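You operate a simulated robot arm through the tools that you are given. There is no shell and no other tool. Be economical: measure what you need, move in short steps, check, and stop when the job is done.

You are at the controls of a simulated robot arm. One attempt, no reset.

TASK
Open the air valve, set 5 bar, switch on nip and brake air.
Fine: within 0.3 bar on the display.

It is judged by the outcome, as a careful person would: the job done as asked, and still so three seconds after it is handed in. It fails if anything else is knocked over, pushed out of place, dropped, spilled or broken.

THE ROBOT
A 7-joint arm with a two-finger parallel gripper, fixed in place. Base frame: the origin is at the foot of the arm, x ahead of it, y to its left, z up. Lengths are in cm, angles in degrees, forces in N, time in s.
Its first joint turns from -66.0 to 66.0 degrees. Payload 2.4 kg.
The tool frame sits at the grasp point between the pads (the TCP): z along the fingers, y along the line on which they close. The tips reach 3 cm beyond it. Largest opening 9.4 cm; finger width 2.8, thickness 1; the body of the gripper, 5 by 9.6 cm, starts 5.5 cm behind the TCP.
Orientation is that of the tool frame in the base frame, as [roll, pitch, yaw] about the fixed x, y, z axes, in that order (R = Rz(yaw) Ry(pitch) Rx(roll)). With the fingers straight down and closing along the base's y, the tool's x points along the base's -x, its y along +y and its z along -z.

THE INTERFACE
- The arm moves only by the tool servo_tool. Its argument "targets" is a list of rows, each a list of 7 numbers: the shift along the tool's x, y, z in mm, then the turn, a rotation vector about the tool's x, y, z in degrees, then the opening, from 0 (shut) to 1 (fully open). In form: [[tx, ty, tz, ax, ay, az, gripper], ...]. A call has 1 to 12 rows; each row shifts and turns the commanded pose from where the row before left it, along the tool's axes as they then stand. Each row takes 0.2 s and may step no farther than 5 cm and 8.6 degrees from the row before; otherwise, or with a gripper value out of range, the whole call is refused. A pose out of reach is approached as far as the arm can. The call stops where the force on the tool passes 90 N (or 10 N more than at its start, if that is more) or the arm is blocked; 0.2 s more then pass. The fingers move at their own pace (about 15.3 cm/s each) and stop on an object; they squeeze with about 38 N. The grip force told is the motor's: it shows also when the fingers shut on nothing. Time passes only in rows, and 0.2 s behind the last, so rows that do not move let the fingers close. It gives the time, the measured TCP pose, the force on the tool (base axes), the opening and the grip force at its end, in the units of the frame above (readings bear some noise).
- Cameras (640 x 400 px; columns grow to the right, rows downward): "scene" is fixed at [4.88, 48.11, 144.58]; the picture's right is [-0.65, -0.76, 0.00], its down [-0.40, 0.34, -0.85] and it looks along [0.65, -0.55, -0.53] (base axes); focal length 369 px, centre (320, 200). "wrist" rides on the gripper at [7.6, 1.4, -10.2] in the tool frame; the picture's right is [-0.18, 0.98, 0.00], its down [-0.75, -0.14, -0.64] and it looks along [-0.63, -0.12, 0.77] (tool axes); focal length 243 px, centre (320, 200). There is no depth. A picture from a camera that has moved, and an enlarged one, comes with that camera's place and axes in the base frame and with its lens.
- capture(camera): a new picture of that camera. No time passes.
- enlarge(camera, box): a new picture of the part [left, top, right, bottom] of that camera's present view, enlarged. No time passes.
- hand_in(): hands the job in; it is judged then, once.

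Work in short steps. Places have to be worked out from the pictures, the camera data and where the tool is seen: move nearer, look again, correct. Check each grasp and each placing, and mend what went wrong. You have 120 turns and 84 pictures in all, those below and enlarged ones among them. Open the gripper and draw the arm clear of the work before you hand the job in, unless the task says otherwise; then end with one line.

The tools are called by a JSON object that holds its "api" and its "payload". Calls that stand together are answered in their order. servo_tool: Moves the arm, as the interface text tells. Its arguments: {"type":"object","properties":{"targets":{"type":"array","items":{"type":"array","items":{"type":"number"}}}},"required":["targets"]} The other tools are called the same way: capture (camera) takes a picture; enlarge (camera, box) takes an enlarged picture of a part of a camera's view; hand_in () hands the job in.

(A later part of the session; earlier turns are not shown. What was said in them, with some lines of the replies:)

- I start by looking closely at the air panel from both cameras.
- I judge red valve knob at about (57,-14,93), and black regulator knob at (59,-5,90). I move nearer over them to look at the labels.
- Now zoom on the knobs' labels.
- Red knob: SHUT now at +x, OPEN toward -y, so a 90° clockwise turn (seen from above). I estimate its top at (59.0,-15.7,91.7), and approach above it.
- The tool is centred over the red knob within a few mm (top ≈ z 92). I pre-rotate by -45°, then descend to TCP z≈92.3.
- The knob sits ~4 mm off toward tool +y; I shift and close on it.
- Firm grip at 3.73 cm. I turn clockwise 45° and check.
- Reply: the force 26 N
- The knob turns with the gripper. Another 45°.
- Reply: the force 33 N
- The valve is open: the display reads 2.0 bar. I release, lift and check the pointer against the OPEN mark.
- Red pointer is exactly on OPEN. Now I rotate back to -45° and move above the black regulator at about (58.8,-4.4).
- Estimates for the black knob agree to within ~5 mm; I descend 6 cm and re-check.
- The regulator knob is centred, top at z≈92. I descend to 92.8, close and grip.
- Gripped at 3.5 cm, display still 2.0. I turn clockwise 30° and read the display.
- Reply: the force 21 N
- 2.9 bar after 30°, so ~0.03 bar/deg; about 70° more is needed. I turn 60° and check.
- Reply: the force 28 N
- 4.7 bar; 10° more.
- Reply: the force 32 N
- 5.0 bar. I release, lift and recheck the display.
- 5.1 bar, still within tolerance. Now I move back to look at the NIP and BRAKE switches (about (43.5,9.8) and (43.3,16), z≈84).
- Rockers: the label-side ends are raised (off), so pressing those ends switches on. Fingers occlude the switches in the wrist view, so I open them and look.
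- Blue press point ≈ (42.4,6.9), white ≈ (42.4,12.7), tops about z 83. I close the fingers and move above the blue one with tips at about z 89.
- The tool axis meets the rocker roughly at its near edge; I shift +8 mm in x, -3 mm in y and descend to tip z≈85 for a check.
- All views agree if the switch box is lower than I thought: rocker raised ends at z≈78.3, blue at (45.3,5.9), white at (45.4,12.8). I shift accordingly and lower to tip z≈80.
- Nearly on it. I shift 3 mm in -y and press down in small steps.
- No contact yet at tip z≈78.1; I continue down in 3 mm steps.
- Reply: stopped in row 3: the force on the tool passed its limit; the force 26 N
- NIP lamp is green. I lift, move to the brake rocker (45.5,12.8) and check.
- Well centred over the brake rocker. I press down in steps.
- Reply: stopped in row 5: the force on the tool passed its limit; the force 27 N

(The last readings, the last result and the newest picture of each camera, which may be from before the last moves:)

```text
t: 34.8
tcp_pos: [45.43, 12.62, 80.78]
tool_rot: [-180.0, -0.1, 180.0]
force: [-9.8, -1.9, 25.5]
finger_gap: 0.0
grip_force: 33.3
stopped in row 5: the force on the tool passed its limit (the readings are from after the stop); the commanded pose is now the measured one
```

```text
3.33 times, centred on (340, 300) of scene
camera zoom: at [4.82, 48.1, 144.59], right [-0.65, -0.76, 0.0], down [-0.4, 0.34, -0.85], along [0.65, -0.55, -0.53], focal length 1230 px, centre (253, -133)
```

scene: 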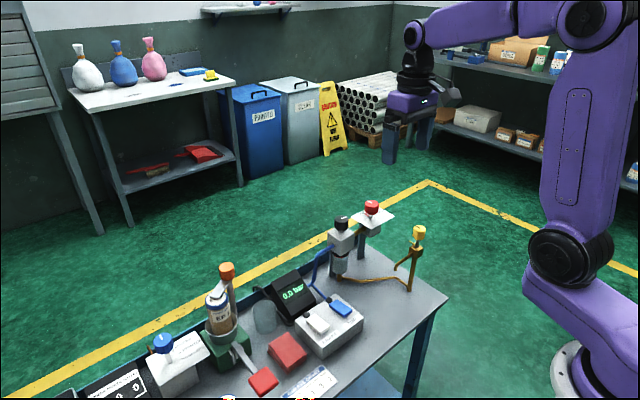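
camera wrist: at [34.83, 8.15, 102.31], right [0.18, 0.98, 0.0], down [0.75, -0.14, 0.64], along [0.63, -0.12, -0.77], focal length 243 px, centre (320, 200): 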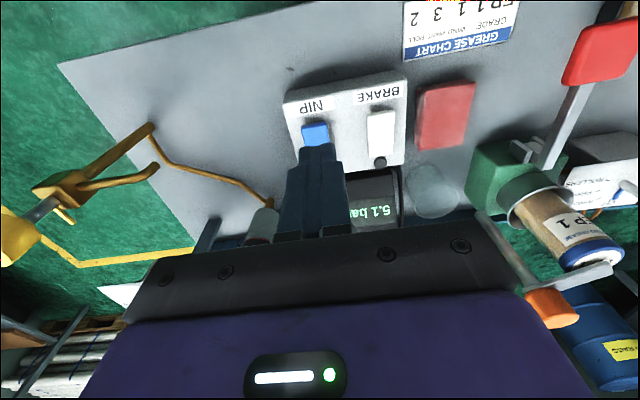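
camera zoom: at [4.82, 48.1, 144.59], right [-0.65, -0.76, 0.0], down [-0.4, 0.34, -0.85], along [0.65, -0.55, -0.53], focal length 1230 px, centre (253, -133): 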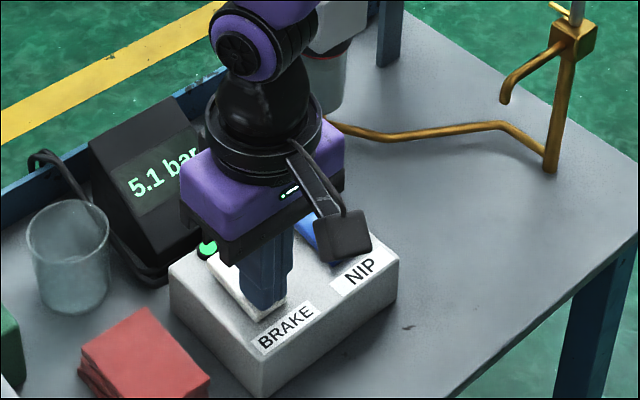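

BRAKE lamp is green. I lift clear, open the gripper and check the final state.

{"api": "servo_tool", "payload": {"targets": [[0, 0, -20, 0, 0, 0, 0], [0, 0, -40, 0, 0, 0, 0], [0, 0, -45, 0, 0, 0, 0], [0, 0, -45, 0, 0, 0, 0], [30, 0, -30, 0, 0, 0, 0.5], [30, 0, -30, 0, 0, 0, 0.8], [30, 0, -20, 0, 0, 0, 0.8], [0, 0, 0, 0, 0, 0, 0.8]]}}

{"api": "capture", "payload": {"camera": "scene"}}

{"api": "enlarge", "payload": {"camera": "scene", "box": [250, 190, 450, 360]}}

```text
t: 36.6
tcp_pos: [36.56, 12.78, 103.68]
tool_rot: [180.0, 0.0, -179.9]
force: [0.6, 0.3, -0.7]
finger_gap: 7.53
grip_force: 0.0
```

```text
40 pictures are left
```

scene: 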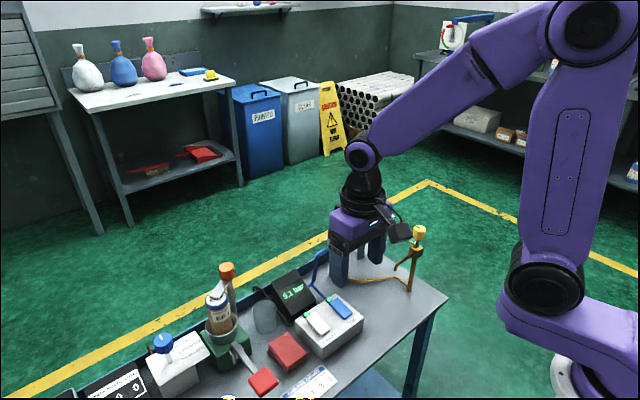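

```text
2.35 times, centred on (350, 275) of scene
camera zoom: at [4.88, 48.11, 144.58], right [-0.65, -0.76, 0.0], down [-0.4, 0.34, -0.85], along [0.65, -0.55, -0.53], focal length 868 px, centre (249, 24)
```

zoom: 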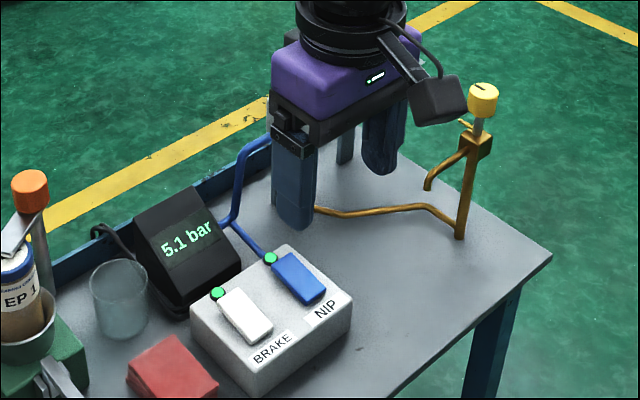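

Both lamps are green and the display reads 5.1 bar. I raise the arm further clear of the table and check once more.

{"api": "servo_tool", "payload": {"targets": [[0, 0, -40, 0, 0, 0, 0.8], [0, 0, -40, 0, 0, 0, 0.8], [0, 0, -40, 0, 0, 0, 0.8], [0, 0, -40, 0, 0, 0, 0.8], [0, 0, 0, 0, 0, 0, 0.8], [0, 0, 0, 0, 0, 0, 0.8]]}}

{"api": "enlarge", "payload": {"camera": "scene", "box": [250, 190, 450, 360]}}

```text
t: 38.0
tcp_pos: [36.51, 12.98, 119.62]
tool_rot: [-180.0, 0.0, 180.0]
force: [0.3, -0.1, 0.7]
finger_gap: 7.54
grip_force: 0.0
```

```text
2.35 times, centred on (350, 275) of scene
camera zoom: at [4.88, 48.11, 144.58], right [-0.65, -0.76, 0.0], down [-0.4, 0.34, -0.85], along [0.65, -0.55, -0.53], focal length 868 px, centre (249, 24)
```

zoom: 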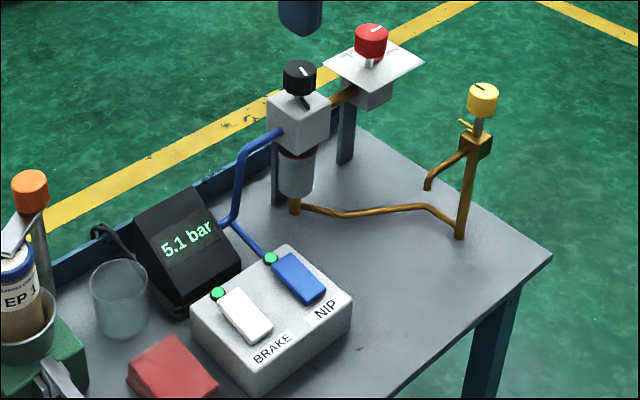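

Valve open, 5.1 bar, nip and brake on, nothing disturbed, arm clear: I hand in.

{"api": "hand_in", "payload": {}}

```text
The job is handed in.
```

The air valve is open, the display reads 5.1 bar (within the 0.3 allowed), and nip and brake air are both on with green lamps; nothing else was moved, and the job is handed in.
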